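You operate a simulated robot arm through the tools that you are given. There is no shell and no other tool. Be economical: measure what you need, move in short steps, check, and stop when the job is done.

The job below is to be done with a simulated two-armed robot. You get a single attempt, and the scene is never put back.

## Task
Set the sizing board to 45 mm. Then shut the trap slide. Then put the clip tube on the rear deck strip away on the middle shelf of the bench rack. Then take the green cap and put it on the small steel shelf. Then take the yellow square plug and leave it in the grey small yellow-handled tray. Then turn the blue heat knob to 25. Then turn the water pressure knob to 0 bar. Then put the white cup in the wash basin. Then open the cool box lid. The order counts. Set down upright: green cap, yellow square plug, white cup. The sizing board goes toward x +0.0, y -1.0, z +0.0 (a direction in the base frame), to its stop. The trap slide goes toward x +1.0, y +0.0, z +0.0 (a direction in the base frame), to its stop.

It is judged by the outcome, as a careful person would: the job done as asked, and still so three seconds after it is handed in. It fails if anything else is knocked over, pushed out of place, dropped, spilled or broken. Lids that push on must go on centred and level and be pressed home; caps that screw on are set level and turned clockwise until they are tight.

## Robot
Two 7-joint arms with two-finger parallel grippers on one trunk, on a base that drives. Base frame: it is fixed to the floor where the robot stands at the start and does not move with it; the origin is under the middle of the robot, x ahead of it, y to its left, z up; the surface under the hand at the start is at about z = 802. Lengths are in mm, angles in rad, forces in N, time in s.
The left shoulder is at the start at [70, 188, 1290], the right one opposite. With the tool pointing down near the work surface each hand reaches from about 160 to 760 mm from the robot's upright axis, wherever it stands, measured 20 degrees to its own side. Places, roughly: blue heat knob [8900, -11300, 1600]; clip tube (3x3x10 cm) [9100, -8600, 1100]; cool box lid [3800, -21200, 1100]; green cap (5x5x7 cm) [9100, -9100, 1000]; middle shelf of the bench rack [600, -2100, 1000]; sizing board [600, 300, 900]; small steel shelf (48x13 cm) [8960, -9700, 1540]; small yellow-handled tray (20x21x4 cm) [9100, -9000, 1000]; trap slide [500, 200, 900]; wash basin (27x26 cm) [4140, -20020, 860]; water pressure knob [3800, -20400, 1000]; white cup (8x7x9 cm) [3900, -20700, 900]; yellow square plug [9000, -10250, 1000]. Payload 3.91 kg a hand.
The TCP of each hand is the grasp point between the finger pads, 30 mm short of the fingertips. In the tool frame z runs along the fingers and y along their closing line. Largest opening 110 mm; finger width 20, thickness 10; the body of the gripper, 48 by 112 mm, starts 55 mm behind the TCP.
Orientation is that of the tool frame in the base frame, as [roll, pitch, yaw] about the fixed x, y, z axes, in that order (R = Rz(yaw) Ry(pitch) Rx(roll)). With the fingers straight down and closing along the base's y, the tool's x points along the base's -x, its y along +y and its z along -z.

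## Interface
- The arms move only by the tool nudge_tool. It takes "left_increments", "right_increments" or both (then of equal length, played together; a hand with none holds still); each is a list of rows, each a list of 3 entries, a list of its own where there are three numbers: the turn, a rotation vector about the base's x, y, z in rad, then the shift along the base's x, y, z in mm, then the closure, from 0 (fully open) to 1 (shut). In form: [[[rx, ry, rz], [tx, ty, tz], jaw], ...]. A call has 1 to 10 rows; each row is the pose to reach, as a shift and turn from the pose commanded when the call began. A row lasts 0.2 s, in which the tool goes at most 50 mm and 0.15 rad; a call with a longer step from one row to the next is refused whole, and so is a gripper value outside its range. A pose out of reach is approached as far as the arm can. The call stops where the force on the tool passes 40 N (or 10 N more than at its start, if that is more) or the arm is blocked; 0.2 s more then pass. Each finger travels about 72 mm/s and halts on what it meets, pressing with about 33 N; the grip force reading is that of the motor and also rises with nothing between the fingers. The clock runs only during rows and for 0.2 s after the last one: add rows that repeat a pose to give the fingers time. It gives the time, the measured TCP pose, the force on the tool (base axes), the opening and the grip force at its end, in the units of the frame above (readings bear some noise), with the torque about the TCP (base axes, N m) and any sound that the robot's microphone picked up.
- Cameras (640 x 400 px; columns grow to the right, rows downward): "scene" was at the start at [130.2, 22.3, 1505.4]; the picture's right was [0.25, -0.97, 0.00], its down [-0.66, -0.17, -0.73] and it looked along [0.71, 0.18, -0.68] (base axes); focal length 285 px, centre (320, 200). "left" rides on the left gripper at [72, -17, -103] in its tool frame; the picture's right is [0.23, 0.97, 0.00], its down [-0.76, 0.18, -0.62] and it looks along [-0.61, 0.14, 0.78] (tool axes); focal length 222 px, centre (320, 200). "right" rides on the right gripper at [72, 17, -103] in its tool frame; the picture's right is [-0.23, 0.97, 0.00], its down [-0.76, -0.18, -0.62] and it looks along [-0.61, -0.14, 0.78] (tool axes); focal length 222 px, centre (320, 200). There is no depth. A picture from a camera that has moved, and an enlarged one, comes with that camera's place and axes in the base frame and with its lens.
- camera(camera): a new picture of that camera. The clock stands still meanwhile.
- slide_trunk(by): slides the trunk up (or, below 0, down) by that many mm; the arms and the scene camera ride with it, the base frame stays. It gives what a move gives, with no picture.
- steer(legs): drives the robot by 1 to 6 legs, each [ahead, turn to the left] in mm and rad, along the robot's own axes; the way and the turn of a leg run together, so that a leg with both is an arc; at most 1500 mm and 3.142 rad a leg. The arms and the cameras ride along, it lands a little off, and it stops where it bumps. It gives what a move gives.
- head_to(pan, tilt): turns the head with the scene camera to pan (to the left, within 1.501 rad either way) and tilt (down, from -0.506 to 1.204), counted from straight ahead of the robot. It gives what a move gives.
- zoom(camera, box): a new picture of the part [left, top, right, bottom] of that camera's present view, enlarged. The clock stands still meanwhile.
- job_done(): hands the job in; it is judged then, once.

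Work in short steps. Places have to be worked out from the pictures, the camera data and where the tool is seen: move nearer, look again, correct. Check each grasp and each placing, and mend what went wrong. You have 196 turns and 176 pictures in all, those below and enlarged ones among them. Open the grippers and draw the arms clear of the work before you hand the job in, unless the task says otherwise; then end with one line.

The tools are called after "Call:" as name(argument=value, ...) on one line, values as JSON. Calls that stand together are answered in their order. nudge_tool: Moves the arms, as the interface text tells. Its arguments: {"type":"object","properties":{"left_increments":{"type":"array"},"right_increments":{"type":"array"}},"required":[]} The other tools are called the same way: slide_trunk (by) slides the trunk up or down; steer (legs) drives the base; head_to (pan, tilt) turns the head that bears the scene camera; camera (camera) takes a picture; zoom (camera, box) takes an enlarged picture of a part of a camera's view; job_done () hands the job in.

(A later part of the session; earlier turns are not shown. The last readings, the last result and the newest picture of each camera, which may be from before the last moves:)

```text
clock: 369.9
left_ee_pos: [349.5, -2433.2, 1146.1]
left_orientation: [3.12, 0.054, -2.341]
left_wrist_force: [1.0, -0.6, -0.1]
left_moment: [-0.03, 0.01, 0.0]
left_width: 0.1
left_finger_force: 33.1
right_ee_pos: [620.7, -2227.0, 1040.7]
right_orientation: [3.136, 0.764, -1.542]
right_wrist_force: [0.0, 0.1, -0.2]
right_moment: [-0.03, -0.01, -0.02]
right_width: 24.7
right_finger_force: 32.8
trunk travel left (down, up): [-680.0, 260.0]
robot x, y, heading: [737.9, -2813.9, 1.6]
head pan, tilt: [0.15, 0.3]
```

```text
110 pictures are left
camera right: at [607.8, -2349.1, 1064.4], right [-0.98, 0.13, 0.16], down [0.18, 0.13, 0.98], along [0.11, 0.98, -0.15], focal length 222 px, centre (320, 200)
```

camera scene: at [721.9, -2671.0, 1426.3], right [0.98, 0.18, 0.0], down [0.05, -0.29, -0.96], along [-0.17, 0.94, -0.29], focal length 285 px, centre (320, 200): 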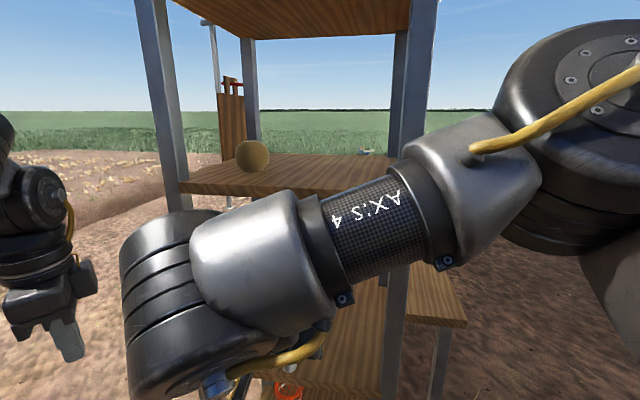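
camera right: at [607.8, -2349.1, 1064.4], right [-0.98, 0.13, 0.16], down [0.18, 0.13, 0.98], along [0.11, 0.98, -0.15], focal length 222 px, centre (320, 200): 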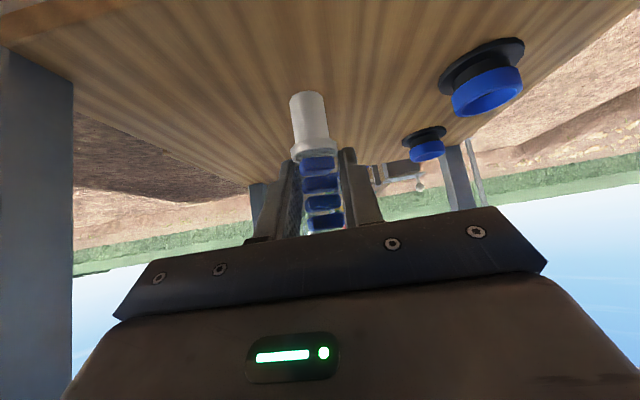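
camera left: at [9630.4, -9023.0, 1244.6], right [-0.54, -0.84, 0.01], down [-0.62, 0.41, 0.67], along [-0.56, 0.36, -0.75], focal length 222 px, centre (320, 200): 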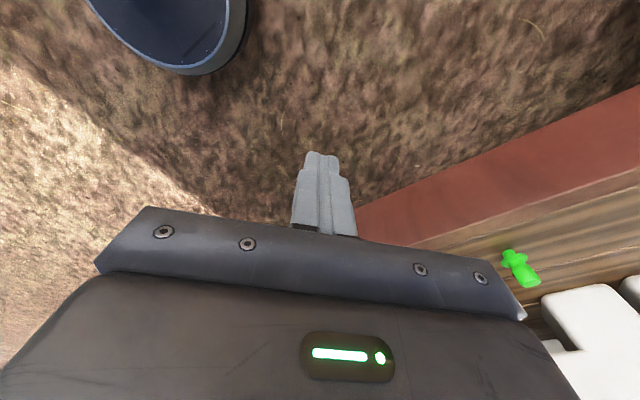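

Inside, above the shelf. I lower in small steps watching the force.

Call:
nudge_tool(right_increments=[[[0, 0, 0], [0, 0, -4], 1], [[0, 0, 0], [0, 0, -8], 1], [[0, 0, 0], [0, 0, -12], 1]])

Call:
nudge_tool(right_increments=[[[0, 0, 0], [0, 0, -3], 1], [[0, 0, 0], [0, 0, -6], 1]])

Call:
nudge_tool(right_increments=[[[0, 0, 0], [0, 0, -3], 1], [[0, 0, 0], [0, 0, -6], 1]])

Call:
zoom(camera="right", box=[240, 60, 400, 160])

```text
clock: 370.7
left_ee_pos: [350.4, -2432.5, 1146.1]
left_orientation: [3.118, 0.055, -2.34]
left_wrist_force: [-0.7, 0.4, 0.6]
left_moment: [0.01, -0.01, 0.0]
left_width: 0.0
left_finger_force: 32.9
right_ee_pos: [621.0, -2224.5, 1028.5]
right_orientation: [3.139, 0.763, -1.544]
right_wrist_force: [0.3, -0.2, -0.4]
right_moment: [-0.01, 0.05, -0.02]
right_width: 24.8
right_finger_force: 32.6
trunk travel left (down, up): [-680.0, 260.0]
robot x, y, heading: [740.2, -2812.5, 1.599]
head pan, tilt: [0.15, 0.3]
```

```text
clock: 371.3
left_ee_pos: [350.2, -2434.0, 1147.4]
left_orientation: [3.12, 0.055, -2.342]
left_wrist_force: [-0.7, 0.4, 0.2]
left_moment: [-0.02, 0.01, -0.02]
left_width: 0.0
left_finger_force: 32.9
right_ee_pos: [621.1, -2224.2, 1022.4]
right_orientation: [3.137, 0.763, -1.543]
right_wrist_force: [0.8, -0.1, -0.4]
right_moment: [-0.01, 0.03, 0.0]
right_width: 24.8
right_finger_force: 32.7
trunk travel left (down, up): [-680.0, 260.0]
robot x, y, heading: [741.1, -2810.9, 1.6]
head pan, tilt: [0.15, 0.3]
```

```text
clock: 371.9
left_ee_pos: [351.1, -2431.8, 1145.8]
left_orientation: [3.122, 0.054, -2.34]
left_wrist_force: [-0.6, -0.6, 0.2]
left_moment: [-0.01, -0.01, -0.06]
left_width: 0.1
left_finger_force: 33.0
right_ee_pos: [620.6, -2225.2, 1017.2]
right_orientation: [3.138, 0.761, -1.544]
right_wrist_force: [0.1, 1.1, -0.5]
right_moment: [-0.02, 0.04, 0.02]
right_width: 24.7
right_finger_force: 32.7
trunk travel left (down, up): [-680.0, 260.0]
robot x, y, heading: [740.3, -2814.4, 1.597]
head pan, tilt: [0.15, 0.3]
```

```text
4.00 times, centred on (320, 110) of right
camera zoom: at [607.6, -2348.9, 1041.2], right [-0.98, 0.14, 0.16], down [0.18, 0.13, 0.98], along [0.11, 0.98, -0.15], focal length 888 px, centre (320, 560)
```

zoom: 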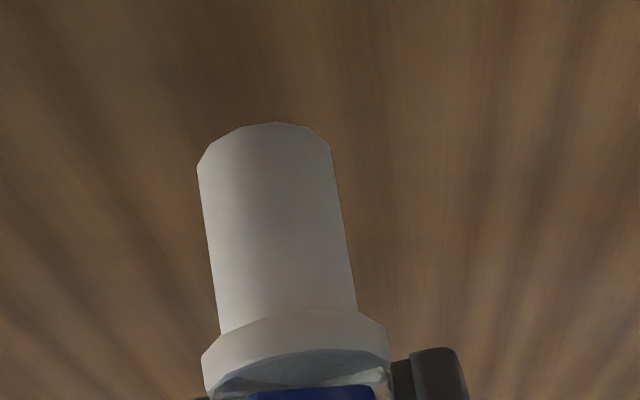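

No contact yet. I continue down, stopping on force.

Call:
nudge_tool(right_increments=[[[0, 0, 0], [0, 0, -3], 1], [[0, 0, 0], [0, 0, -6], 1], [[0, 0, 0], [0, 0, -9], 1]])

Call:
nudge_tool(right_increments=[[[0, 0, 0], [0, 0, -3], 1], [[0, 0, 0], [0, 0, -6], 1]])

Call:
camera(camera="right")

```text
clock: 372.7
left_ee_pos: [350.2, -2432.8, 1146.7]
left_orientation: [3.119, 0.055, -2.339]
left_wrist_force: [-0.1, 0.7, -0.3]
left_moment: [0.01, 0.03, 0.0]
left_width: 0.1
left_finger_force: 32.7
right_ee_pos: [620.1, -2226.0, 1007.8]
right_orientation: [3.138, 0.76, -1.546]
right_wrist_force: [0.1, -0.2, 0.2]
right_moment: [0.01, 0.0, 0.0]
right_width: 24.7
right_finger_force: 32.9
trunk travel left (down, up): [-680.0, 260.0]
robot x, y, heading: [739.4, -2808.6, 1.596]
head pan, tilt: [0.15, 0.3]
```

```text
clock: 373.3
left_ee_pos: [351.0, -2433.8, 1147.6]
left_orientation: [3.116, 0.055, -2.341]
left_wrist_force: [-0.4, 0.3, 0.5]
left_moment: [-0.01, 0.0, -0.04]
left_width: 0.0
left_finger_force: 32.9
right_ee_pos: [620.9, -2227.3, 1005.8]
right_orientation: [3.135, 0.771, -1.547]
right_wrist_force: [-1.8, 1.4, 24.1]
right_moment: [0.12, 0.01, -0.01]
right_width: 24.8
right_finger_force: 32.7
trunk travel left (down, up): [-680.0, 260.0]
robot x, y, heading: [741.8, -2809.4, 1.597]
head pan, tilt: [0.15, 0.3]
```

```text
108 pictures are left
camera right: at [607.3, -2350.0, 1028.8], right [-0.98, 0.14, 0.16], down [0.18, 0.12, 0.98], along [0.11, 0.98, -0.14], focal length 222 px, centre (320, 200)
```

right: 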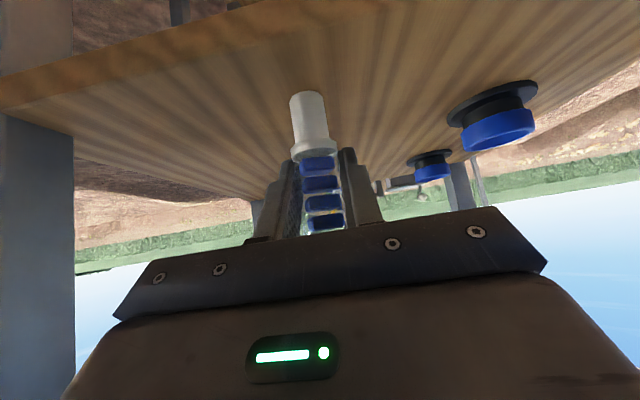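

Contact (24 N up): the tube stands on the shelf at z≈949. I ease up 2 mm, open slowly, and withdraw along the tool axis.

Call:
nudge_tool(right_increments=[[[0, 0, 0], [0, 0, 3], 1], [[0, 0, 0], [0, 0, 3], 0.7], [[0, 0, 0], [0, 0, 3], 0.4], [[0, 0, 0], [0, 0, 3], 0.4], [[0, 0, 0], [0, -25, 28], 0.4], [[0, 0, 0], [0, -55, 58], 0.4], [[0, 0, 0], [0, -90, 90], 0.4], [[0, 0, 0], [0, -130, 110], 0.4], [[0, 0, 0], [0, -170, 120], 0.4]])

Call:
camera(camera="right")

```text
clock: 375.3
left_ee_pos: [350.1, -2431.7, 1145.8]
left_orientation: [3.119, 0.055, -2.343]
left_wrist_force: [-1.3, 0.3, -0.8]
left_moment: [0.0, 0.01, 0.0]
left_width: 0.1
left_finger_force: 32.9
right_ee_pos: [629.9, -2390.2, 1107.8]
right_orientation: [3.119, 0.705, -1.586]
right_wrist_force: [1.0, -1.0, -0.4]
right_moment: [0.02, 0.0, -0.01]
right_width: 66.1
right_finger_force: 0.0
trunk travel left (down, up): [-680.0, 260.0]
robot x, y, heading: [739.1, -2813.2, 1.6]
head pan, tilt: [0.15, 0.3]
```

```text
107 pictures are left
camera right: at [614.1, -2511.1, 1139.1], right [-0.97, 0.17, 0.16], down [0.19, 0.18, 0.96], along [0.14, 0.97, -0.21], focal length 222 px, centre (320, 200)
```

right: 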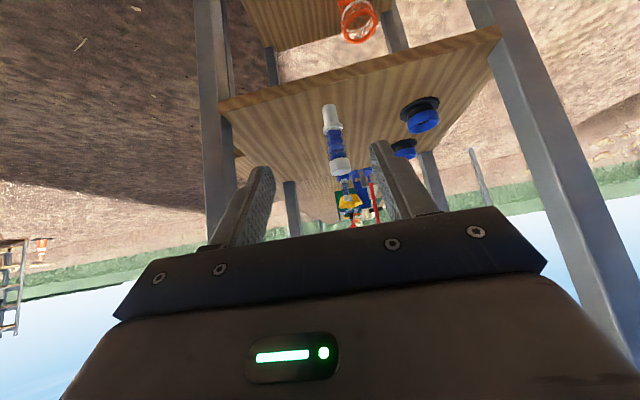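

The tube stands upright on the middle shelf. I back off and return toward the trailer by the same route.

Call:
steer(legs=[[-280, 0], [0, -1.6], [1500, 0], [730, 0], [0, 1.571], [1500, 0]])

```text
clock: 402.6
left_ee_pos: [2603.4, -1244.0, 1146.9]
left_orientation: [3.118, 0.054, -2.37]
left_wrist_force: [-0.6, 0.2, -0.7]
left_moment: [0.0, -0.07, 0.01]
left_width: 0.1
left_finger_force: 32.6
right_ee_pos: [2886.2, -1203.7, 1133.3]
right_orientation: [3.089, 0.749, -1.639]
right_wrist_force: [-0.3, -0.6, -0.2]
right_moment: [0.0, 0.0, -0.01]
right_width: 66.1
right_finger_force: 0.1
trunk travel left (down, up): [-680.0, 260.0]
robot x, y, heading: [2981.4, -1634.7, 1.569]
head pan, tilt: [0.15, 0.3]
```

Continuing along the route.

Call:
steer(legs=[[1080, 0], [0, -1.571], [1500, 0], [260, 0], [0, -1.07], [1500, 0]])

Call:
steer(legs=[[1500, 0], [1500, 0], [1450, 0], [0, 0.44], [1500, 0], [1450, 0]])

```text
clock: 430.2
left_ee_pos: [5932.8, -2087.6, 1145.8]
left_orientation: [3.119, 0.054, 1.228]
left_wrist_force: [-0.4, 0.3, 0.1]
left_moment: [-0.04, 0.01, 0.01]
left_width: 0.0
left_finger_force: 33.3
right_ee_pos: [5697.3, -2251.0, 1133.8]
right_orientation: [3.081, 0.751, 1.952]
right_wrist_force: [0.3, 0.2, -0.8]
right_moment: [0.0, 0.0, -0.01]
right_width: 66.0
right_finger_force: 0.1
trunk travel left (down, up): [-680.0, 260.0]
robot x, y, heading: [5418.4, -1909.4, -1.112]
head pan, tilt: [0.15, 0.3]
```

```text
clock: 466.6
left_ee_pos: [10170.2, -7780.7, 1146.6]
left_orientation: [3.119, 0.054, 1.647]
left_wrist_force: [0.7, -0.3, -1.0]
left_moment: [0.0, -0.01, -0.04]
left_width: 0.2
left_finger_force: 32.3
right_ee_pos: [10020.9, -8026.0, 1134.3]
right_orientation: [3.079, 0.752, 2.365]
right_wrist_force: [1.0, 0.8, 0.3]
right_moment: [0.0, -0.02, 0.0]
right_width: 65.8
right_finger_force: 0.1
trunk travel left (down, up): [-680.0, 260.0]
robot x, y, heading: [9627.4, -7823.4, -0.696]
head pan, tilt: [0.15, 0.3]
```

I go alongside to y≈−9130 opposite the green cap (estimated [9120,−9152]) and face the trailer.

Call:
steer(legs=[[480, 0], [0, -0.875], [1000, 0], [0, -1.571]])

Call:
head_to(pan=0.2, tilt=0.2)

Call:
camera(camera="scene")

```text
clock: 480.4
left_ee_pos: [9578.4, -9500.7, 1145.4]
left_orientation: [3.118, 0.055, -0.837]
left_wrist_force: [-1.2, 0.0, 0.1]
left_moment: [0.01, 0.02, 0.02]
left_width: 0.0
left_finger_force: 32.6
right_ee_pos: [9545.9, -9214.3, 1135.5]
right_orientation: [3.082, 0.752, -0.121]
right_wrist_force: [0.8, -0.2, -0.6]
right_moment: [0.0, -0.03, 0.02]
right_width: 66.0
right_finger_force: 0.0
trunk travel left (down, up): [-680.0, 260.0]
robot x, y, heading: [9979.7, -9135.4, 3.1]
head pan, tilt: [0.15, 0.3]
```

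```text
clock: 481.1
left_ee_pos: [9577.5, -9500.5, 1146.6]
left_orientation: [3.118, 0.054, -0.837]
left_wrist_force: [-0.8, -0.1, 0.0]
left_moment: [-0.01, 0.0, 0.06]
left_width: 0.2
left_finger_force: 33.0
right_ee_pos: [9545.4, -9214.0, 1133.7]
right_orientation: [3.08, 0.75, -0.123]
right_wrist_force: [0.9, 0.6, 1.0]
right_moment: [0.02, -0.02, -0.01]
right_width: 65.9
right_finger_force: 0.1
trunk travel left (down, up): [-680.0, 260.0]
robot x, y, heading: [9981.0, -9137.4, 3.104]
head pan, tilt: [0.201, 0.201]
```

```text
106 pictures are left
camera scene: at [9839.1, -9149.4, 1435.1], right [-0.16, 0.99, 0.0], down [0.2, 0.03, -0.98], along [-0.97, -0.16, -0.2], focal length 285 px, centre (320, 200)
```

scene: 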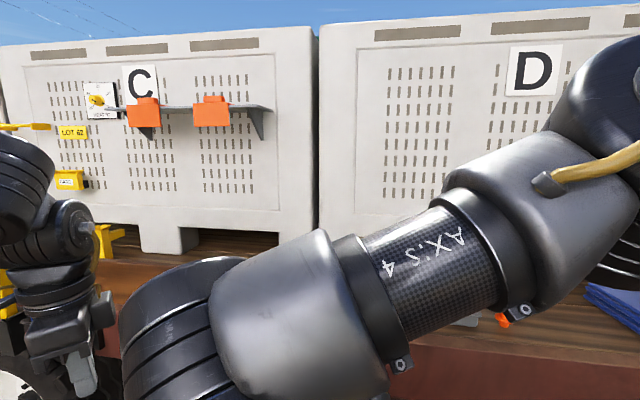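

The small steel shelf is on crate C with two orange items on it. I enlarge it.

Call:
zoom(camera="scene", box=[70, 70, 290, 200])

Call:
head_to(pan=0.1, tilt=0.75)

Call:
camera(camera="scene")

```text
2.91 times, centred on (180, 135) of scene
camera zoom: at [9839.1, -9149.4, 1435.1], right [-0.16, 0.99, 0.0], down [0.2, 0.03, -0.98], along [-0.97, -0.16, -0.2], focal length 829 px, centre (727, 389)
```

zoom: 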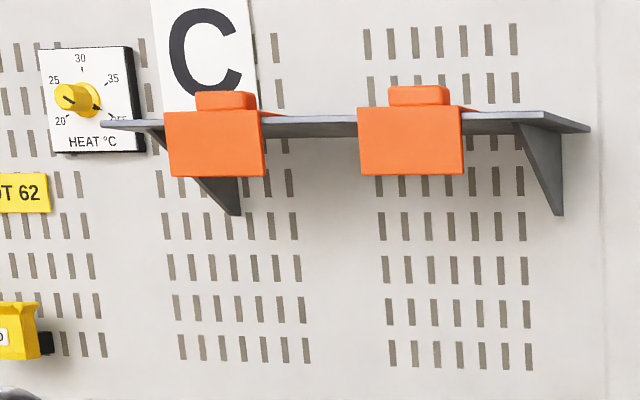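

```text
clock: 482.1
left_ee_pos: [9578.8, -9499.3, 1146.8]
left_orientation: [3.12, 0.054, -0.838]
left_wrist_force: [0.3, 0.2, -0.3]
left_moment: [0.01, -0.02, -0.03]
left_width: 0.0
left_finger_force: 33.1
right_ee_pos: [9546.4, -9215.1, 1133.5]
right_orientation: [3.079, 0.752, -0.12]
right_wrist_force: [0.3, -1.1, 0.7]
right_moment: [0.01, 0.01, 0.0]
right_width: 66.2
right_finger_force: 0.0
trunk travel left (down, up): [-680.0, 260.0]
robot x, y, heading: [9980.1, -9134.5, 3.096]
head pan, tilt: [0.099, 0.75]
```

```text
104 pictures are left
camera scene: at [9848.4, -9139.6, 1385.5], right [-0.06, 1.0, 0.0], down [0.68, 0.04, -0.73], along [-0.73, -0.04, -0.68], focal length 285 px, centre (320, 200)
```

scene: 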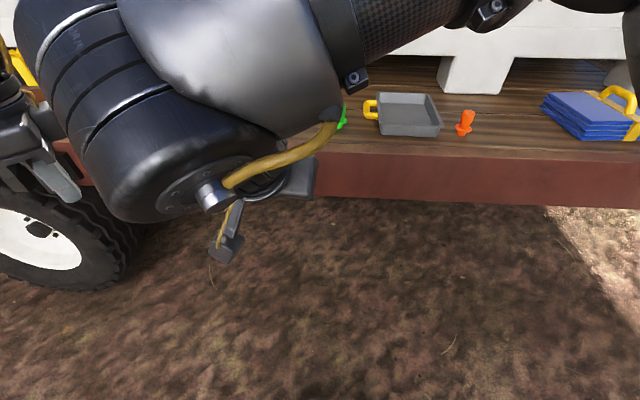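

I approach 370 mm and look down with the right hand camera.

Call:
steer(legs=[[0, 0.045], [370, 0]])

Call:
camera(camera="right")

Call:
camera(camera="scene")

```text
clock: 484.8
left_ee_pos: [9241.3, -9518.4, 1145.9]
left_orientation: [3.132, 0.042, -0.795]
left_wrist_force: [0.2, -0.3, 0.4]
left_moment: [-0.03, 0.0, -0.01]
left_width: 0.0
left_finger_force: 33.2
right_ee_pos: [9192.4, -9235.2, 1134.6]
right_orientation: [3.075, 0.749, -0.081]
right_wrist_force: [-0.6, -0.4, 0.2]
right_moment: [-0.02, -0.01, -0.03]
right_width: 65.8
right_finger_force: 0.2
trunk travel left (down, up): [-680.0, 260.0]
robot x, y, heading: [9622.5, -9137.6, -3.138]
head pan, tilt: [0.099, 0.75]
stopped in leg 2: the force on the tool passed its limit at 53 N (the readings are from after the stop); the commanded pose is now the measured one
```

```text
103 pictures are left
camera right: at [9314.8, -9253.4, 1160.6], right [-0.2, -0.96, 0.2], down [-0.12, 0.23, 0.97], along [-0.97, 0.17, -0.17], focal length 222 px, centre (320, 200)
```

right: 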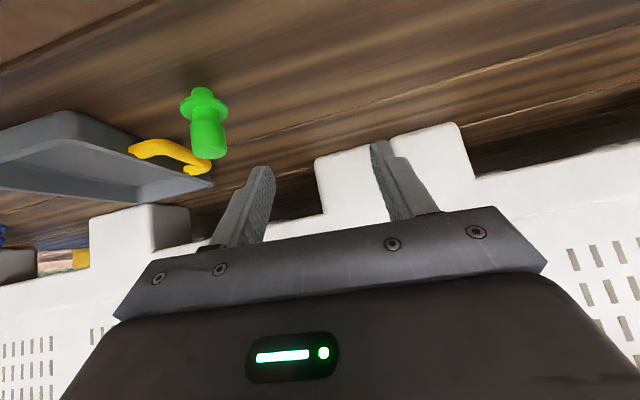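

```text
102 pictures are left
camera scene: at [9491.6, -9146.3, 1385.2], right [-0.1, 0.99, 0.0], down [0.68, 0.07, -0.73], along [-0.73, -0.07, -0.68], focal length 285 px, centre (320, 200)
```

scene: 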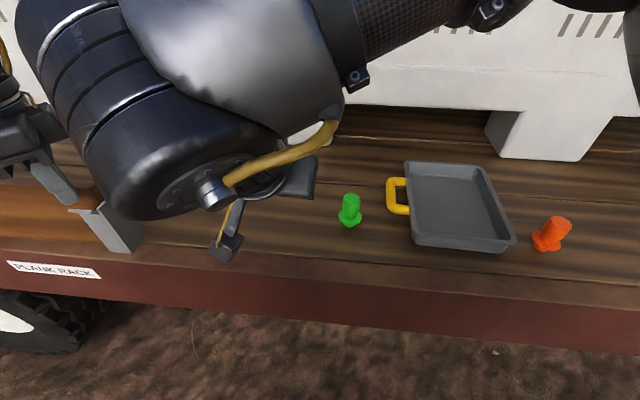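

The left fingers touched the plank rack bracket; the base stopped. I lift the left hand away first. The cap is at about [9132,−9127], z 994–1062.

Call:
nudge_tool(left_increments=[[[0, 0, 0], [30, 0, 10], 1], [[0, 0, 0], [50, 0, 50], 1], [[0, 0, 0], [50, 0, 95], 1], [[0, 0, 0], [50, 0, 140], 1]], right_increments=[[[0, 0, 0.02], [20, 30, 0], 0.35], [[0, 0, 0.05], [30, 60, 0], 0.35], [[0, 0, 0.08], [30, 90, 0], 0.35], [[0, 0, 0.08], [30, 108, 0], 0.35]])

Call:
head_to(pan=0.5, tilt=0.6)

Call:
camera(camera="scene")

Call:
camera(camera="right")

```text
clock: 485.8
left_ee_pos: [9293.6, -9519.2, 1286.6]
left_orientation: [3.13, 0.044, -0.794]
left_wrist_force: [-0.4, -0.2, 0.5]
left_moment: [-0.01, -0.02, -0.01]
left_width: 0.0
left_finger_force: 33.8
right_ee_pos: [9223.5, -9126.8, 1135.6]
right_orientation: [3.076, 0.749, 0.001]
right_wrist_force: [-0.5, 0.1, 0.1]
right_moment: [-0.02, 0.02, -0.01]
right_width: 71.5
right_finger_force: 0.1
trunk travel left (down, up): [-680.0, 260.0]
robot x, y, heading: [9622.9, -9139.0, -3.138]
head pan, tilt: [0.099, 0.75]
```

```text
clock: 486.6
left_ee_pos: [9293.2, -9518.9, 1287.0]
left_orientation: [3.131, 0.043, -0.794]
left_wrist_force: [0.2, 0.6, -0.3]
left_moment: [0.05, 0.0, 0.02]
left_width: 0.0
left_finger_force: 33.0
right_ee_pos: [9222.7, -9126.8, 1134.1]
right_orientation: [3.076, 0.751, 0.001]
right_wrist_force: [-0.7, 0.4, 0.2]
right_moment: [-0.02, -0.02, -0.04]
right_width: 71.5
right_finger_force: 0.0
trunk travel left (down, up): [-680.0, 260.0]
robot x, y, heading: [9623.4, -9137.8, -3.137]
head pan, tilt: [0.499, 0.6]
```

```text
101 pictures are left
camera scene: at [9498.1, -9180.6, 1398.3], right [-0.48, 0.88, 0.0], down [0.5, 0.27, -0.82], along [-0.72, -0.4, -0.57], focal length 285 px, centre (320, 200)
```

scene: 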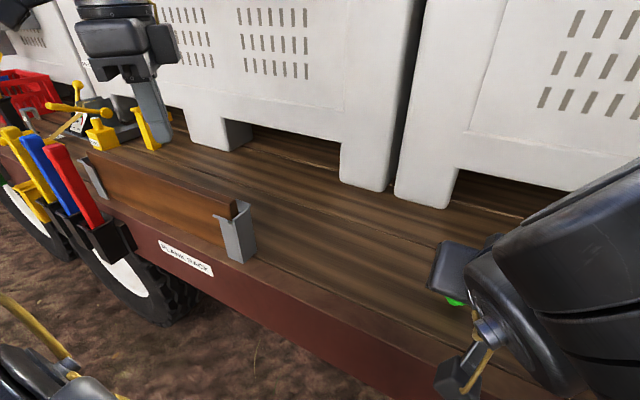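

```text
100 pictures are left
camera right: at [9347.5, -9136.9, 1161.3], right [-0.12, -0.97, 0.2], down [-0.14, 0.22, 0.97], along [-0.98, 0.09, -0.16], focal length 222 px, centre (320, 200)
```

right: 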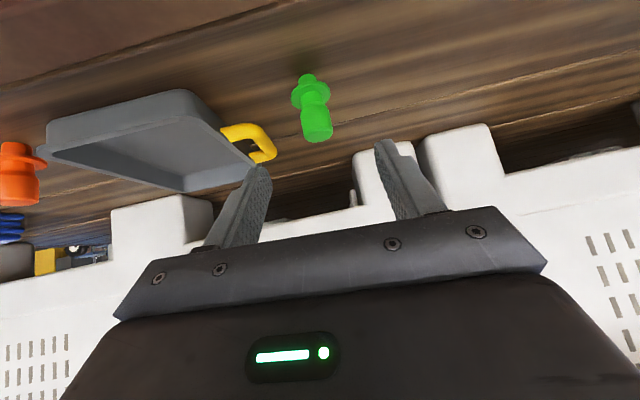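

The plank rack looks intact. I correct the small roll and advance along the tool axis onto the cap's body.

Call:
nudge_tool(right_increments=[[[0.024, 0, -0.022], [-10, -1, -10], 0.35], [[0.048, 0, -0.045], [-30, -2, -31], 0.35], [[0.048, 0, -0.045], [-55, -2, -56], 0.35], [[0.048, 0, -0.045], [-75, -2, -77], 0.35], [[0.048, 0, -0.045], [-88, -2, -90], 0.35], [[0.048, 0, -0.045], [-88, -2, -90], 0.35]])

Call:
camera(camera="right")

```text
clock: 488.0
left_ee_pos: [9295.1, -9519.0, 1285.5]
left_orientation: [3.129, 0.044, -0.793]
left_wrist_force: [-1.0, 0.5, 0.5]
left_moment: [-0.01, 0.02, -0.03]
left_width: 0.0
left_finger_force: 32.9
right_ee_pos: [9136.8, -9128.7, 1042.7]
right_orientation: [-3.138, 0.75, 0.002]
right_wrist_force: [-0.4, 0.0, 0.1]
right_moment: [-0.01, 0.01, 0.01]
right_width: 71.5
right_finger_force: 0.1
trunk travel left (down, up): [-680.0, 260.0]
robot x, y, heading: [9627.6, -9140.7, -3.141]
head pan, tilt: [0.499, 0.6]
```

```text
99 pictures are left
camera right: at [9258.8, -9144.9, 1068.8], right [-0.17, -0.97, 0.15], down [-0.13, 0.18, 0.98], along [-0.98, 0.14, -0.16], focal length 222 px, centre (320, 200)
```

right: 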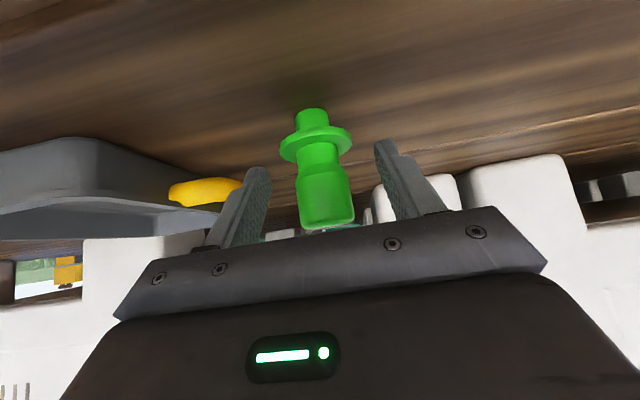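

Well centred. Close and lift.

Call:
nudge_tool(right_increments=[[[0, 0, 0], [0, 0, 0], 1], [[0, 0, 0], [0, 0, 0], 1], [[0, 0, 0], [0, 0, 0], 1], [[0, 0, 0], [0, 0, 0], 1], [[0, 0, 0], [0, 0, 20], 1], [[0, 0, 0], [10, 0, 60], 1], [[0, 0, 0], [30, 0, 100], 1], [[0, 0, 0], [60, 0, 130], 1]])

Call:
camera(camera="right")

```text
clock: 489.8
left_ee_pos: [9296.2, -9518.7, 1286.8]
left_orientation: [3.128, 0.045, -0.794]
left_wrist_force: [0.8, -0.7, -0.1]
left_moment: [0.0, 0.0, 0.02]
left_width: 0.0
left_finger_force: 32.5
right_ee_pos: [9196.8, -9125.8, 1175.5]
right_orientation: [-3.138, 0.751, 0.002]
right_wrist_force: [1.1, 0.4, -0.1]
right_moment: [0.04, 0.02, -0.01]
right_width: 27.6
right_finger_force: 32.6
trunk travel left (down, up): [-680.0, 260.0]
robot x, y, heading: [9623.2, -9135.2, -3.139]
head pan, tilt: [0.499, 0.6]
```

```text
98 pictures are left
camera right: at [9319.5, -9143.2, 1201.6], right [-0.17, -0.97, 0.15], down [-0.13, 0.18, 0.98], along [-0.98, 0.14, -0.16], focal length 222 px, centre (320, 200)
```

right: 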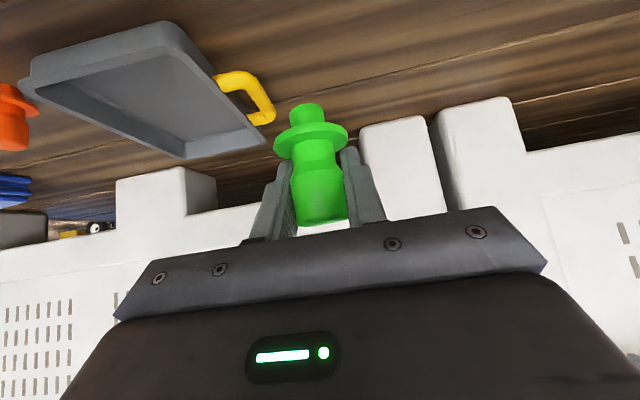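

The cap is held (27.6 mm), base 49 mm below the TCP. I back off, raise the trunk and move opposite the free right end of the steel shelf.

Call:
steer(legs=[[-350, 0], [0, 1.571], [360, 0], [0, -1.571]])

Call:
slide_trunk(by=260)

Call:
head_to(pan=0.3, tilt=0.2)

Call:
camera(camera="scene")

Call:
camera(camera="right")

```text
clock: 501.7
left_ee_pos: [9639.9, -9875.5, 1286.5]
left_orientation: [3.131, 0.043, -0.8]
left_wrist_force: [0.5, 0.3, 0.7]
left_moment: [0.01, 0.01, 0.01]
left_width: 0.0
left_finger_force: 33.1
right_ee_pos: [9545.0, -9482.6, 1175.0]
right_orientation: [-3.141, 0.75, -0.009]
right_wrist_force: [0.3, -0.3, 0.1]
right_moment: [-0.01, 0.03, 0.02]
right_width: 27.7
right_finger_force: 32.9
trunk travel left (down, up): [-680.0, 260.0]
robot x, y, heading: [9975.2, -9499.3, 3.142]
head pan, tilt: [0.499, 0.6]
```

```text
clock: 504.3
left_ee_pos: [9641.0, -9876.2, 1546.4]
left_orientation: [3.13, 0.043, -0.801]
left_wrist_force: [0.6, 0.1, -0.4]
left_moment: [0.01, 0.0, 0.03]
left_width: 0.4
left_finger_force: 32.9
right_ee_pos: [9544.3, -9483.7, 1435.5]
right_orientation: [3.142, 0.752, -0.006]
right_wrist_force: [0.2, -0.4, -0.6]
right_moment: [0.0, -0.03, 0.04]
right_width: 27.8
right_finger_force: 33.3
trunk travel left (down, up): [-940.0, 0.0]
robot x, y, heading: [9974.4, -9500.6, 3.136]
head pan, tilt: [0.499, 0.6]
```

```text
clock: 505.2
left_ee_pos: [9641.3, -9874.9, 1546.0]
left_orientation: [3.129, 0.044, -0.802]
left_wrist_force: [0.0, 0.4, 0.8]
left_moment: [-0.02, 0.0, -0.02]
left_width: 0.2
left_finger_force: 32.8
right_ee_pos: [9544.0, -9482.8, 1434.8]
right_orientation: [3.141, 0.751, -0.008]
right_wrist_force: [0.1, -0.6, -0.7]
right_moment: [-0.03, 0.0, 0.02]
right_width: 27.7
right_finger_force: 33.4
trunk travel left (down, up): [-940.0, 0.0]
robot x, y, heading: [9975.1, -9496.7, 3.137]
head pan, tilt: [0.3, 0.201]
```

```text
97 pictures are left
camera scene: at [9836.6, -9524.1, 1695.0], right [-0.29, 0.96, 0.0], down [0.19, 0.06, -0.98], along [-0.94, -0.29, -0.2], focal length 285 px, centre (320, 200)
```

scene: 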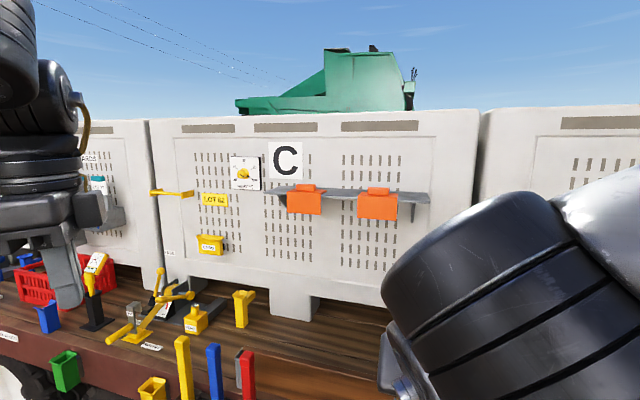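

```text
96 pictures are left
camera right: at [9667.2, -9500.2, 1460.7], right [-0.17, -0.97, 0.15], down [-0.13, 0.18, 0.98], along [-0.98, 0.15, -0.16], focal length 222 px, centre (320, 200)
```

right: 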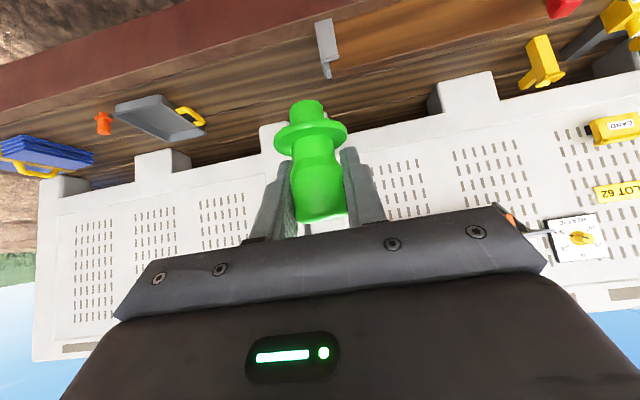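

I enlarge the shelf from this height.

Call:
zoom(camera="scene", box=[250, 160, 450, 240])

```text
3.20 times, centred on (350, 200) of scene
camera zoom: at [9836.6, -9524.1, 1695.0], right [-0.29, 0.96, 0.0], down [0.19, 0.06, -0.98], along [-0.94, -0.29, -0.2], focal length 912 px, centre (224, 200)
```

zoom: 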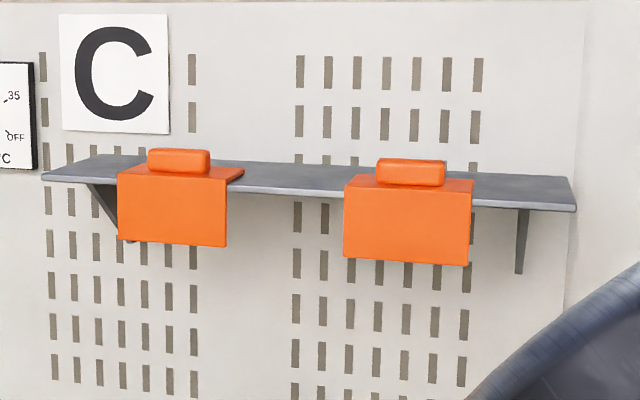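

The shelf is at z≈1540, x≈8910–9058, with a free right end at y −9465…−9545. I raise the hand to z≈1610 first.

Call:
nudge_tool(right_increments=[[[0, 0, 0], [0, 0, 45], 1], [[0, 0, 0], [0, 0, 90], 1], [[0, 0, 0], [0, 0, 135], 1], [[0, 0, 0], [0, -5, 175], 1], [[0, 0, 0], [0, -10, 180], 1]])

Call:
steer(legs=[[400, 0]])

Call:
camera(camera="right")

```text
clock: 506.4
left_ee_pos: [9642.2, -9876.3, 1546.0]
left_orientation: [3.129, 0.042, -0.801]
left_wrist_force: [0.0, 0.2, 0.1]
left_moment: [0.0, 0.0, -0.01]
left_width: 0.1
left_finger_force: 32.8
right_ee_pos: [9549.1, -9493.5, 1611.2]
right_orientation: [3.141, 0.751, -0.01]
right_wrist_force: [0.0, 0.0, 0.2]
right_moment: [0.0, -0.01, 0.0]
right_width: 27.4
right_finger_force: 32.9
right hand out of reach, approached as far as the arm can: row 5
trunk travel left (down, up): [-940.0, 0.0]
robot x, y, heading: [9979.0, -9498.1, 3.135]
head pan, tilt: [0.3, 0.201]
```

```text
clock: 508.9
left_ee_pos: [9239.3, -9874.5, 1547.4]
left_orientation: [3.128, 0.046, -0.805]
left_wrist_force: [-0.2, 0.3, 0.5]
left_moment: [0.01, 0.0, -0.01]
left_width: 0.0
left_finger_force: 33.3
right_ee_pos: [9148.0, -9489.7, 1612.6]
right_orientation: [3.141, 0.755, -0.013]
right_wrist_force: [0.1, 0.3, 0.4]
right_moment: [0.03, -0.03, 0.02]
right_width: 27.8
right_finger_force: 33.1
trunk travel left (down, up): [-940.0, 0.0]
robot x, y, heading: [9573.1, -9494.5, 3.137]
head pan, tilt: [0.3, 0.201]
```

```text
94 pictures are left
camera right: at [9270.9, -9507.3, 1637.5], right [-0.18, -0.97, 0.16], down [-0.13, 0.18, 0.98], along [-0.98, 0.15, -0.15], focal length 222 px, centre (320, 200)
```

right: 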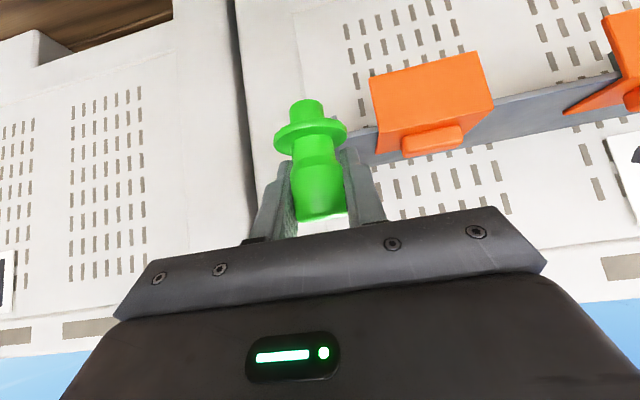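

The cap's base clears the shelf by ≈23 mm. I creep forward 60, then extend the arm in.

Call:
steer(legs=[[60, 0]])

Call:
nudge_tool(right_increments=[[[0, 0, 0], [-20, -3, 0], 1], [[0, 0, 0], [-40, -6, 0], 1], [[0, 0, 0], [-60, -9, 0], 1], [[0, 0, 0], [-80, -11, 0], 1]])

Call:
camera(camera="right")

Call:
camera(camera="scene")

```text
clock: 509.9
left_ee_pos: [9190.1, -9872.0, 1551.3]
left_orientation: [3.122, 0.052, -0.805]
left_wrist_force: [1.6, -0.1, 0.8]
left_moment: [0.02, 0.05, 0.0]
left_width: 0.1
left_finger_force: 32.8
right_ee_pos: [9101.1, -9488.5, 1615.8]
right_orientation: [3.139, 0.765, -0.012]
right_wrist_force: [1.6, 0.3, -0.9]
right_moment: [0.0, 0.01, 0.02]
right_width: 27.5
right_finger_force: 33.2
trunk travel left (down, up): [-940.0, 0.0]
robot x, y, heading: [9511.4, -9495.4, 3.135]
head pan, tilt: [0.3, 0.201]
```

```text
clock: 510.9
left_ee_pos: [9172.1, -9872.8, 1546.0]
left_orientation: [3.13, 0.043, -0.805]
left_wrist_force: [-0.2, -0.7, -0.7]
left_moment: [-0.01, -0.01, -0.01]
left_width: 0.0
left_finger_force: 33.2
right_ee_pos: [9000.3, -9501.1, 1610.6]
right_orientation: [-3.141, 0.751, -0.012]
right_wrist_force: [-1.2, -0.7, -0.2]
right_moment: [0.0, 0.0, -0.03]
right_width: 27.4
right_finger_force: 33.1
trunk travel left (down, up): [-940.0, 0.0]
robot x, y, heading: [9511.7, -9494.8, 3.132]
head pan, tilt: [0.3, 0.201]
```

```text
93 pictures are left
camera right: at [9122.4, -9518.3, 1635.8], right [-0.18, -0.97, 0.15], down [-0.13, 0.18, 0.98], along [-0.98, 0.15, -0.16], focal length 222 px, centre (320, 200)
```

right: 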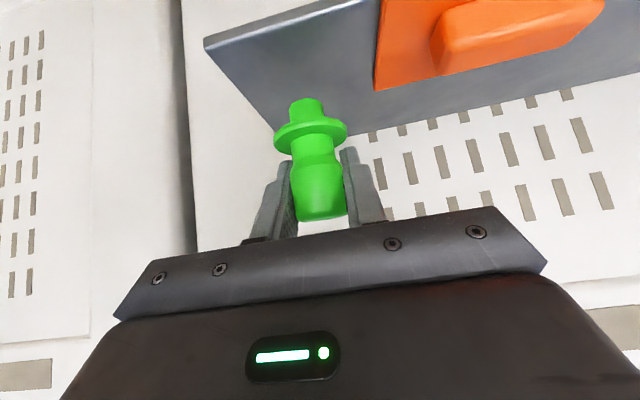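

```text
92 pictures are left
camera scene: at [9368.0, -9521.3, 1694.7], right [-0.29, 0.96, 0.0], down [0.19, 0.06, -0.98], along [-0.94, -0.28, -0.2], focal length 285 px, centre (320, 200)
```

scene: 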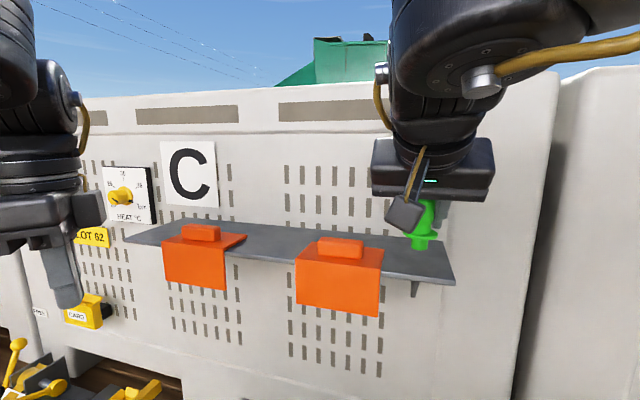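

The cap is over the free end. I lower in small steps until contact.

Call:
nudge_tool(right_increments=[[[0, 0, 0], [0, 0, -5], 1], [[0, 0, 0], [0, 0, -10], 1], [[0, 0, 0], [0, 0, -15], 1]])

Call:
zoom(camera="scene", box=[360, 170, 500, 310])

```text
clock: 511.7
left_ee_pos: [9173.9, -9871.4, 1546.1]
left_orientation: [3.131, 0.044, -0.806]
left_wrist_force: [-0.6, 0.7, 1.1]
left_moment: [0.0, -0.04, 0.0]
left_width: 0.0
left_finger_force: 32.4
right_ee_pos: [9001.1, -9501.3, 1596.3]
right_orientation: [3.14, 0.752, -0.012]
right_wrist_force: [-0.6, 0.2, -0.2]
right_moment: [-0.01, -0.01, 0.03]
right_width: 27.6
right_finger_force: 33.2
trunk travel left (down, up): [-940.0, 0.0]
robot x, y, heading: [9510.9, -9494.3, 3.135]
head pan, tilt: [0.3, 0.201]
```

```text
2.86 times, centred on (430, 240) of scene
camera zoom: at [9369.8, -9521.0, 1694.9], right [-0.29, 0.96, 0.0], down [0.19, 0.06, -0.98], along [-0.94, -0.28, -0.2], focal length 814 px, centre (6, 86)
```

zoom: 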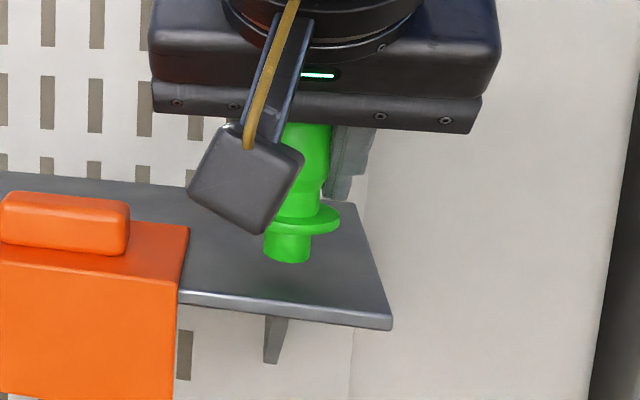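

Good position. Continue down gently.

Call:
nudge_tool(right_increments=[[[0, 0, 0], [0, 0, -3], 1], [[0, 0, 0], [0, 0, -6], 1]])

Call:
nudge_tool(right_increments=[[[0, 0, 0], [0, 0, -3], 1], [[0, 0, 0], [0, 0, -6], 1]])

Call:
nudge_tool(right_increments=[[[0, 0, 0], [0, 0, -3], 1], [[0, 0, 0], [0, 0, -6], 1]])

```text
clock: 512.3
left_ee_pos: [9175.1, -9872.3, 1545.0]
left_orientation: [3.128, 0.045, -0.805]
left_wrist_force: [0.0, -0.1, -0.2]
left_moment: [0.01, -0.01, 0.05]
left_width: 0.0
left_finger_force: 32.5
right_ee_pos: [9003.5, -9500.6, 1590.7]
right_orientation: [3.14, 0.753, -0.012]
right_wrist_force: [0.0, 0.2, -0.8]
right_moment: [0.01, 0.03, -0.01]
right_width: 27.4
right_finger_force: 32.7
trunk travel left (down, up): [-940.0, 0.0]
robot x, y, heading: [9512.6, -9496.5, 3.135]
head pan, tilt: [0.3, 0.201]
```

```text
clock: 512.9
left_ee_pos: [9178.8, -9871.4, 1546.9]
left_orientation: [3.127, 0.046, -0.805]
left_wrist_force: [-0.4, 0.4, -0.5]
left_moment: [0.01, -0.01, -0.01]
left_width: 0.2
left_finger_force: 33.5
right_ee_pos: [9005.9, -9500.0, 1588.2]
right_orientation: [3.138, 0.759, -0.016]
right_wrist_force: [-0.4, 0.3, 12.9]
right_moment: [0.0, 0.01, -0.02]
right_width: 27.3
right_finger_force: 33.2
trunk travel left (down, up): [-940.0, 0.0]
robot x, y, heading: [9511.5, -9496.6, 3.128]
head pan, tilt: [0.3, 0.201]
```

```text
clock: 513.5
left_ee_pos: [9179.7, -9871.6, 1546.8]
left_orientation: [3.128, 0.048, -0.805]
left_wrist_force: [0.6, 0.0, 0.1]
left_moment: [0.0, 0.01, 0.0]
left_width: 0.0
left_finger_force: 33.5
right_ee_pos: [9006.3, -9501.0, 1586.5]
right_orientation: [3.129, 0.769, -0.021]
right_wrist_force: [2.9, -0.1, 11.4]
right_moment: [0.0, -0.22, -0.05]
right_width: 27.5
right_finger_force: 33.0
trunk travel left (down, up): [-940.0, 0.0]
robot x, y, heading: [9514.3, -9497.4, 3.135]
head pan, tilt: [0.3, 0.201]
stopped in row 2 (right hand): the force on the tool passed its limit at 42 N (the readings are from after the stop); the commanded pose is now the measured one
```

In contact. I ease up 2 mm, undo the slight pitch, then open gently.

Call:
nudge_tool(right_increments=[[[0.008, -0.016, 0.005], [0, 0, 1.5], 1], [[0.008, -0.016, 0.005], [0, 0, 1.5], 1], [[0.008, -0.016, 0.005], [0, 0, 1.5], 0.8], [[0.008, -0.016, 0.005], [0, 0, 1.5], 0.6], [[0.008, -0.016, 0.005], [0, 0, 1.5], 0.55], [[0.008, -0.016, 0.005], [0, 0, 1.5], 0.55]])

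Call:
camera(camera="right")

Call:
zoom(camera="scene", box=[360, 170, 500, 310])

```text
clock: 514.9
left_ee_pos: [9176.9, -9872.1, 1546.8]
left_orientation: [3.128, 0.045, -0.804]
left_wrist_force: [-0.2, 0.0, -0.1]
left_moment: [0.01, 0.03, -0.01]
left_width: 0.2
left_finger_force: 32.6
right_ee_pos: [9003.9, -9500.1, 1584.9]
right_orientation: [-3.139, 0.749, -0.007]
right_wrist_force: [0.3, -0.6, -0.2]
right_moment: [0.02, -0.02, -0.01]
right_width: 49.4
right_finger_force: 0.0
trunk travel left (down, up): [-940.0, 0.0]
robot x, y, heading: [9513.7, -9496.6, 3.138]
head pan, tilt: [0.3, 0.201]
```

```text
90 pictures are left
camera right: at [9126.5, -9517.5, 1611.6], right [-0.17, -0.97, 0.15], down [-0.13, 0.18, 0.98], along [-0.98, 0.15, -0.16], focal length 222 px, centre (320, 200)
```

right: 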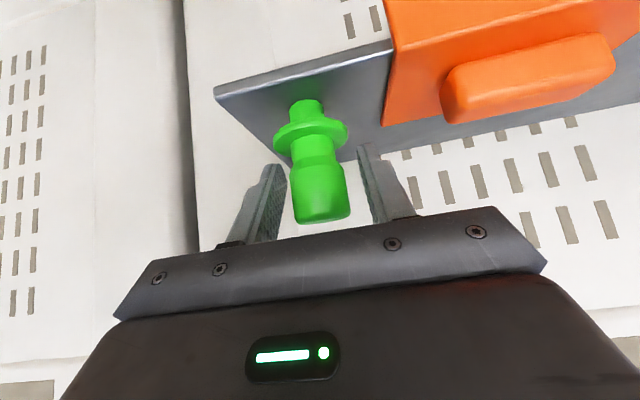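

```text
2.86 times, centred on (430, 240) of scene
camera zoom: at [9372.8, -9520.8, 1695.1], right [-0.29, 0.96, 0.0], down [0.19, 0.06, -0.98], along [-0.94, -0.28, -0.2], focal length 814 px, centre (6, 86)
```

zoom: 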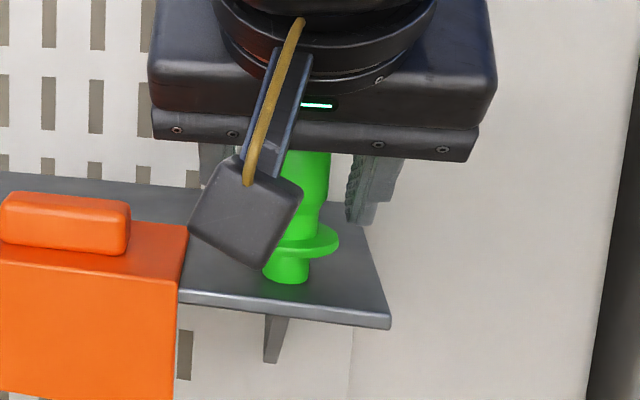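

The cap stands upright and is released. I withdraw backwards and up.

Call:
nudge_tool(right_increments=[[[0, 0, 0], [15, 0, 14], 0.55], [[0, 0, 0], [35, 0, 24], 0.55], [[0, 0, 0], [65, 0, 26], 0.55], [[0, 0, 0], [100, 0, 26], 0.55], [[0, 0, 0], [130, 0, 26], 0.55]])

Call:
zoom(camera="scene", box=[340, 170, 500, 310])

```text
clock: 516.1
left_ee_pos: [9176.8, -9871.0, 1546.8]
left_orientation: [3.128, 0.046, -0.805]
left_wrist_force: [0.1, 0.5, -0.2]
left_moment: [-0.01, -0.03, 0.01]
left_width: 0.3
left_finger_force: 31.9
right_ee_pos: [9115.9, -9487.1, 1607.8]
right_orientation: [3.112, 0.723, -0.071]
right_wrist_force: [-0.2, -0.3, 0.5]
right_moment: [0.02, 0.02, 0.02]
right_width: 49.5
right_finger_force: 0.1
trunk travel left (down, up): [-940.0, 0.0]
robot x, y, heading: [9511.0, -9495.1, 3.136]
head pan, tilt: [0.3, 0.201]
```

```text
2.86 times, centred on (420, 240) of scene
camera zoom: at [9371.8, -9513.4, 1701.4], right [-0.23, 0.97, 0.0], down [0.13, 0.03, -0.99], along [-0.97, -0.22, -0.13], focal length 814 px, centre (34, 86)
```

zoom: 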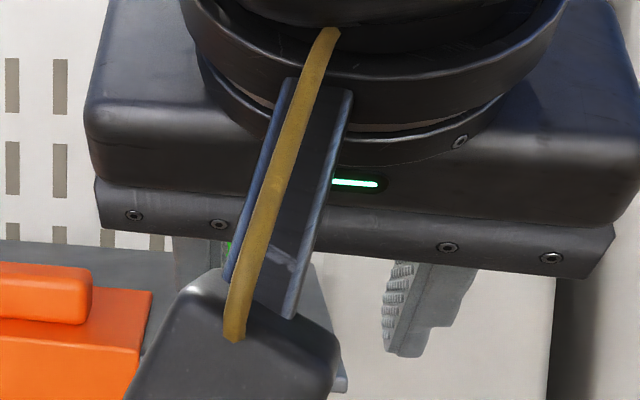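

I back the base away and check the cap.

Call:
steer(legs=[[-400, 0]])

Call:
nudge_tool(right_increments=[[[0, 0, 0], [0, 0, -40], 0.5], [[0, 0, 0], [0, 0, -80], 0.5], [[0, 0, 0], [0, 0, -120], 0.5], [[0, 0, 0], [0, 0, -160], 0.5]])

Call:
camera(camera="scene")

```text
clock: 518.6
left_ee_pos: [9577.4, -9874.1, 1546.7]
left_orientation: [3.13, 0.044, -0.806]
left_wrist_force: [0.9, -0.5, -0.1]
left_moment: [-0.01, -0.04, 0.01]
left_width: 0.1
left_finger_force: 33.0
right_ee_pos: [9521.2, -9492.3, 1606.8]
right_orientation: [3.123, 0.722, -0.055]
right_wrist_force: [-0.8, -0.6, -0.2]
right_moment: [-0.02, -0.02, -0.01]
right_width: 49.5
right_finger_force: 0.1
trunk travel left (down, up): [-940.0, 0.0]
robot x, y, heading: [9916.2, -9494.5, 3.133]
head pan, tilt: [0.3, 0.201]
```

```text
clock: 519.6
left_ee_pos: [9579.8, -9875.2, 1546.6]
left_orientation: [3.13, 0.045, -0.806]
left_wrist_force: [0.4, 0.7, 0.5]
left_moment: [0.01, -0.02, -0.02]
left_width: 0.0
left_finger_force: 32.8
right_ee_pos: [9527.4, -9494.2, 1448.3]
right_orientation: [3.122, 0.725, -0.057]
right_wrist_force: [-0.4, -0.2, -0.2]
right_moment: [0.01, -0.02, 0.01]
right_width: 55.2
right_finger_force: 0.1
trunk travel left (down, up): [-940.0, 0.0]
robot x, y, heading: [9915.4, -9498.3, 3.132]
head pan, tilt: [0.3, 0.201]
```

```text
87 pictures are left
camera scene: at [9776.4, -9524.5, 1695.1], right [-0.29, 0.96, 0.0], down [0.19, 0.06, -0.98], along [-0.94, -0.28, -0.2], focal length 285 px, centre (320, 200)
```

scene: 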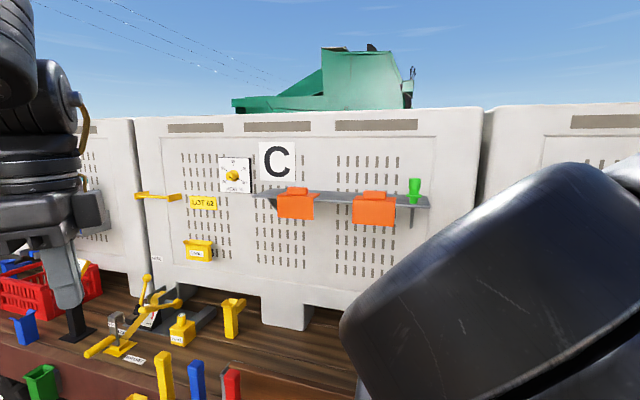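

The green cap stands on the shelf. Now I enlarge the area around the yellow items to find the square plug.

Call:
zoom(camera="scene", box=[60, 230, 280, 390])

```text
2.50 times, centred on (170, 310) of scene
camera zoom: at [9776.4, -9524.5, 1695.1], right [-0.29, 0.96, 0.0], down [0.19, 0.06, -0.98], along [-0.94, -0.28, -0.2], focal length 712 px, centre (695, -75)
```

zoom: 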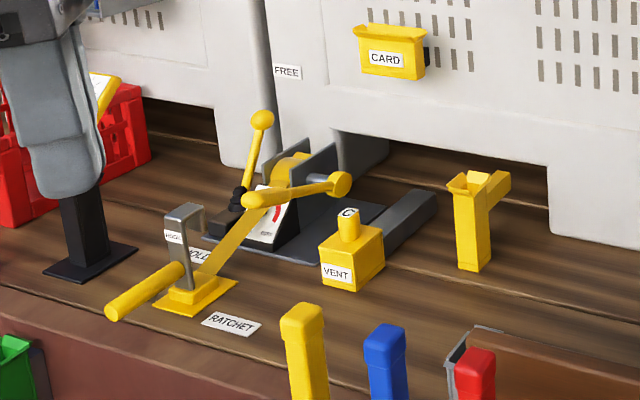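

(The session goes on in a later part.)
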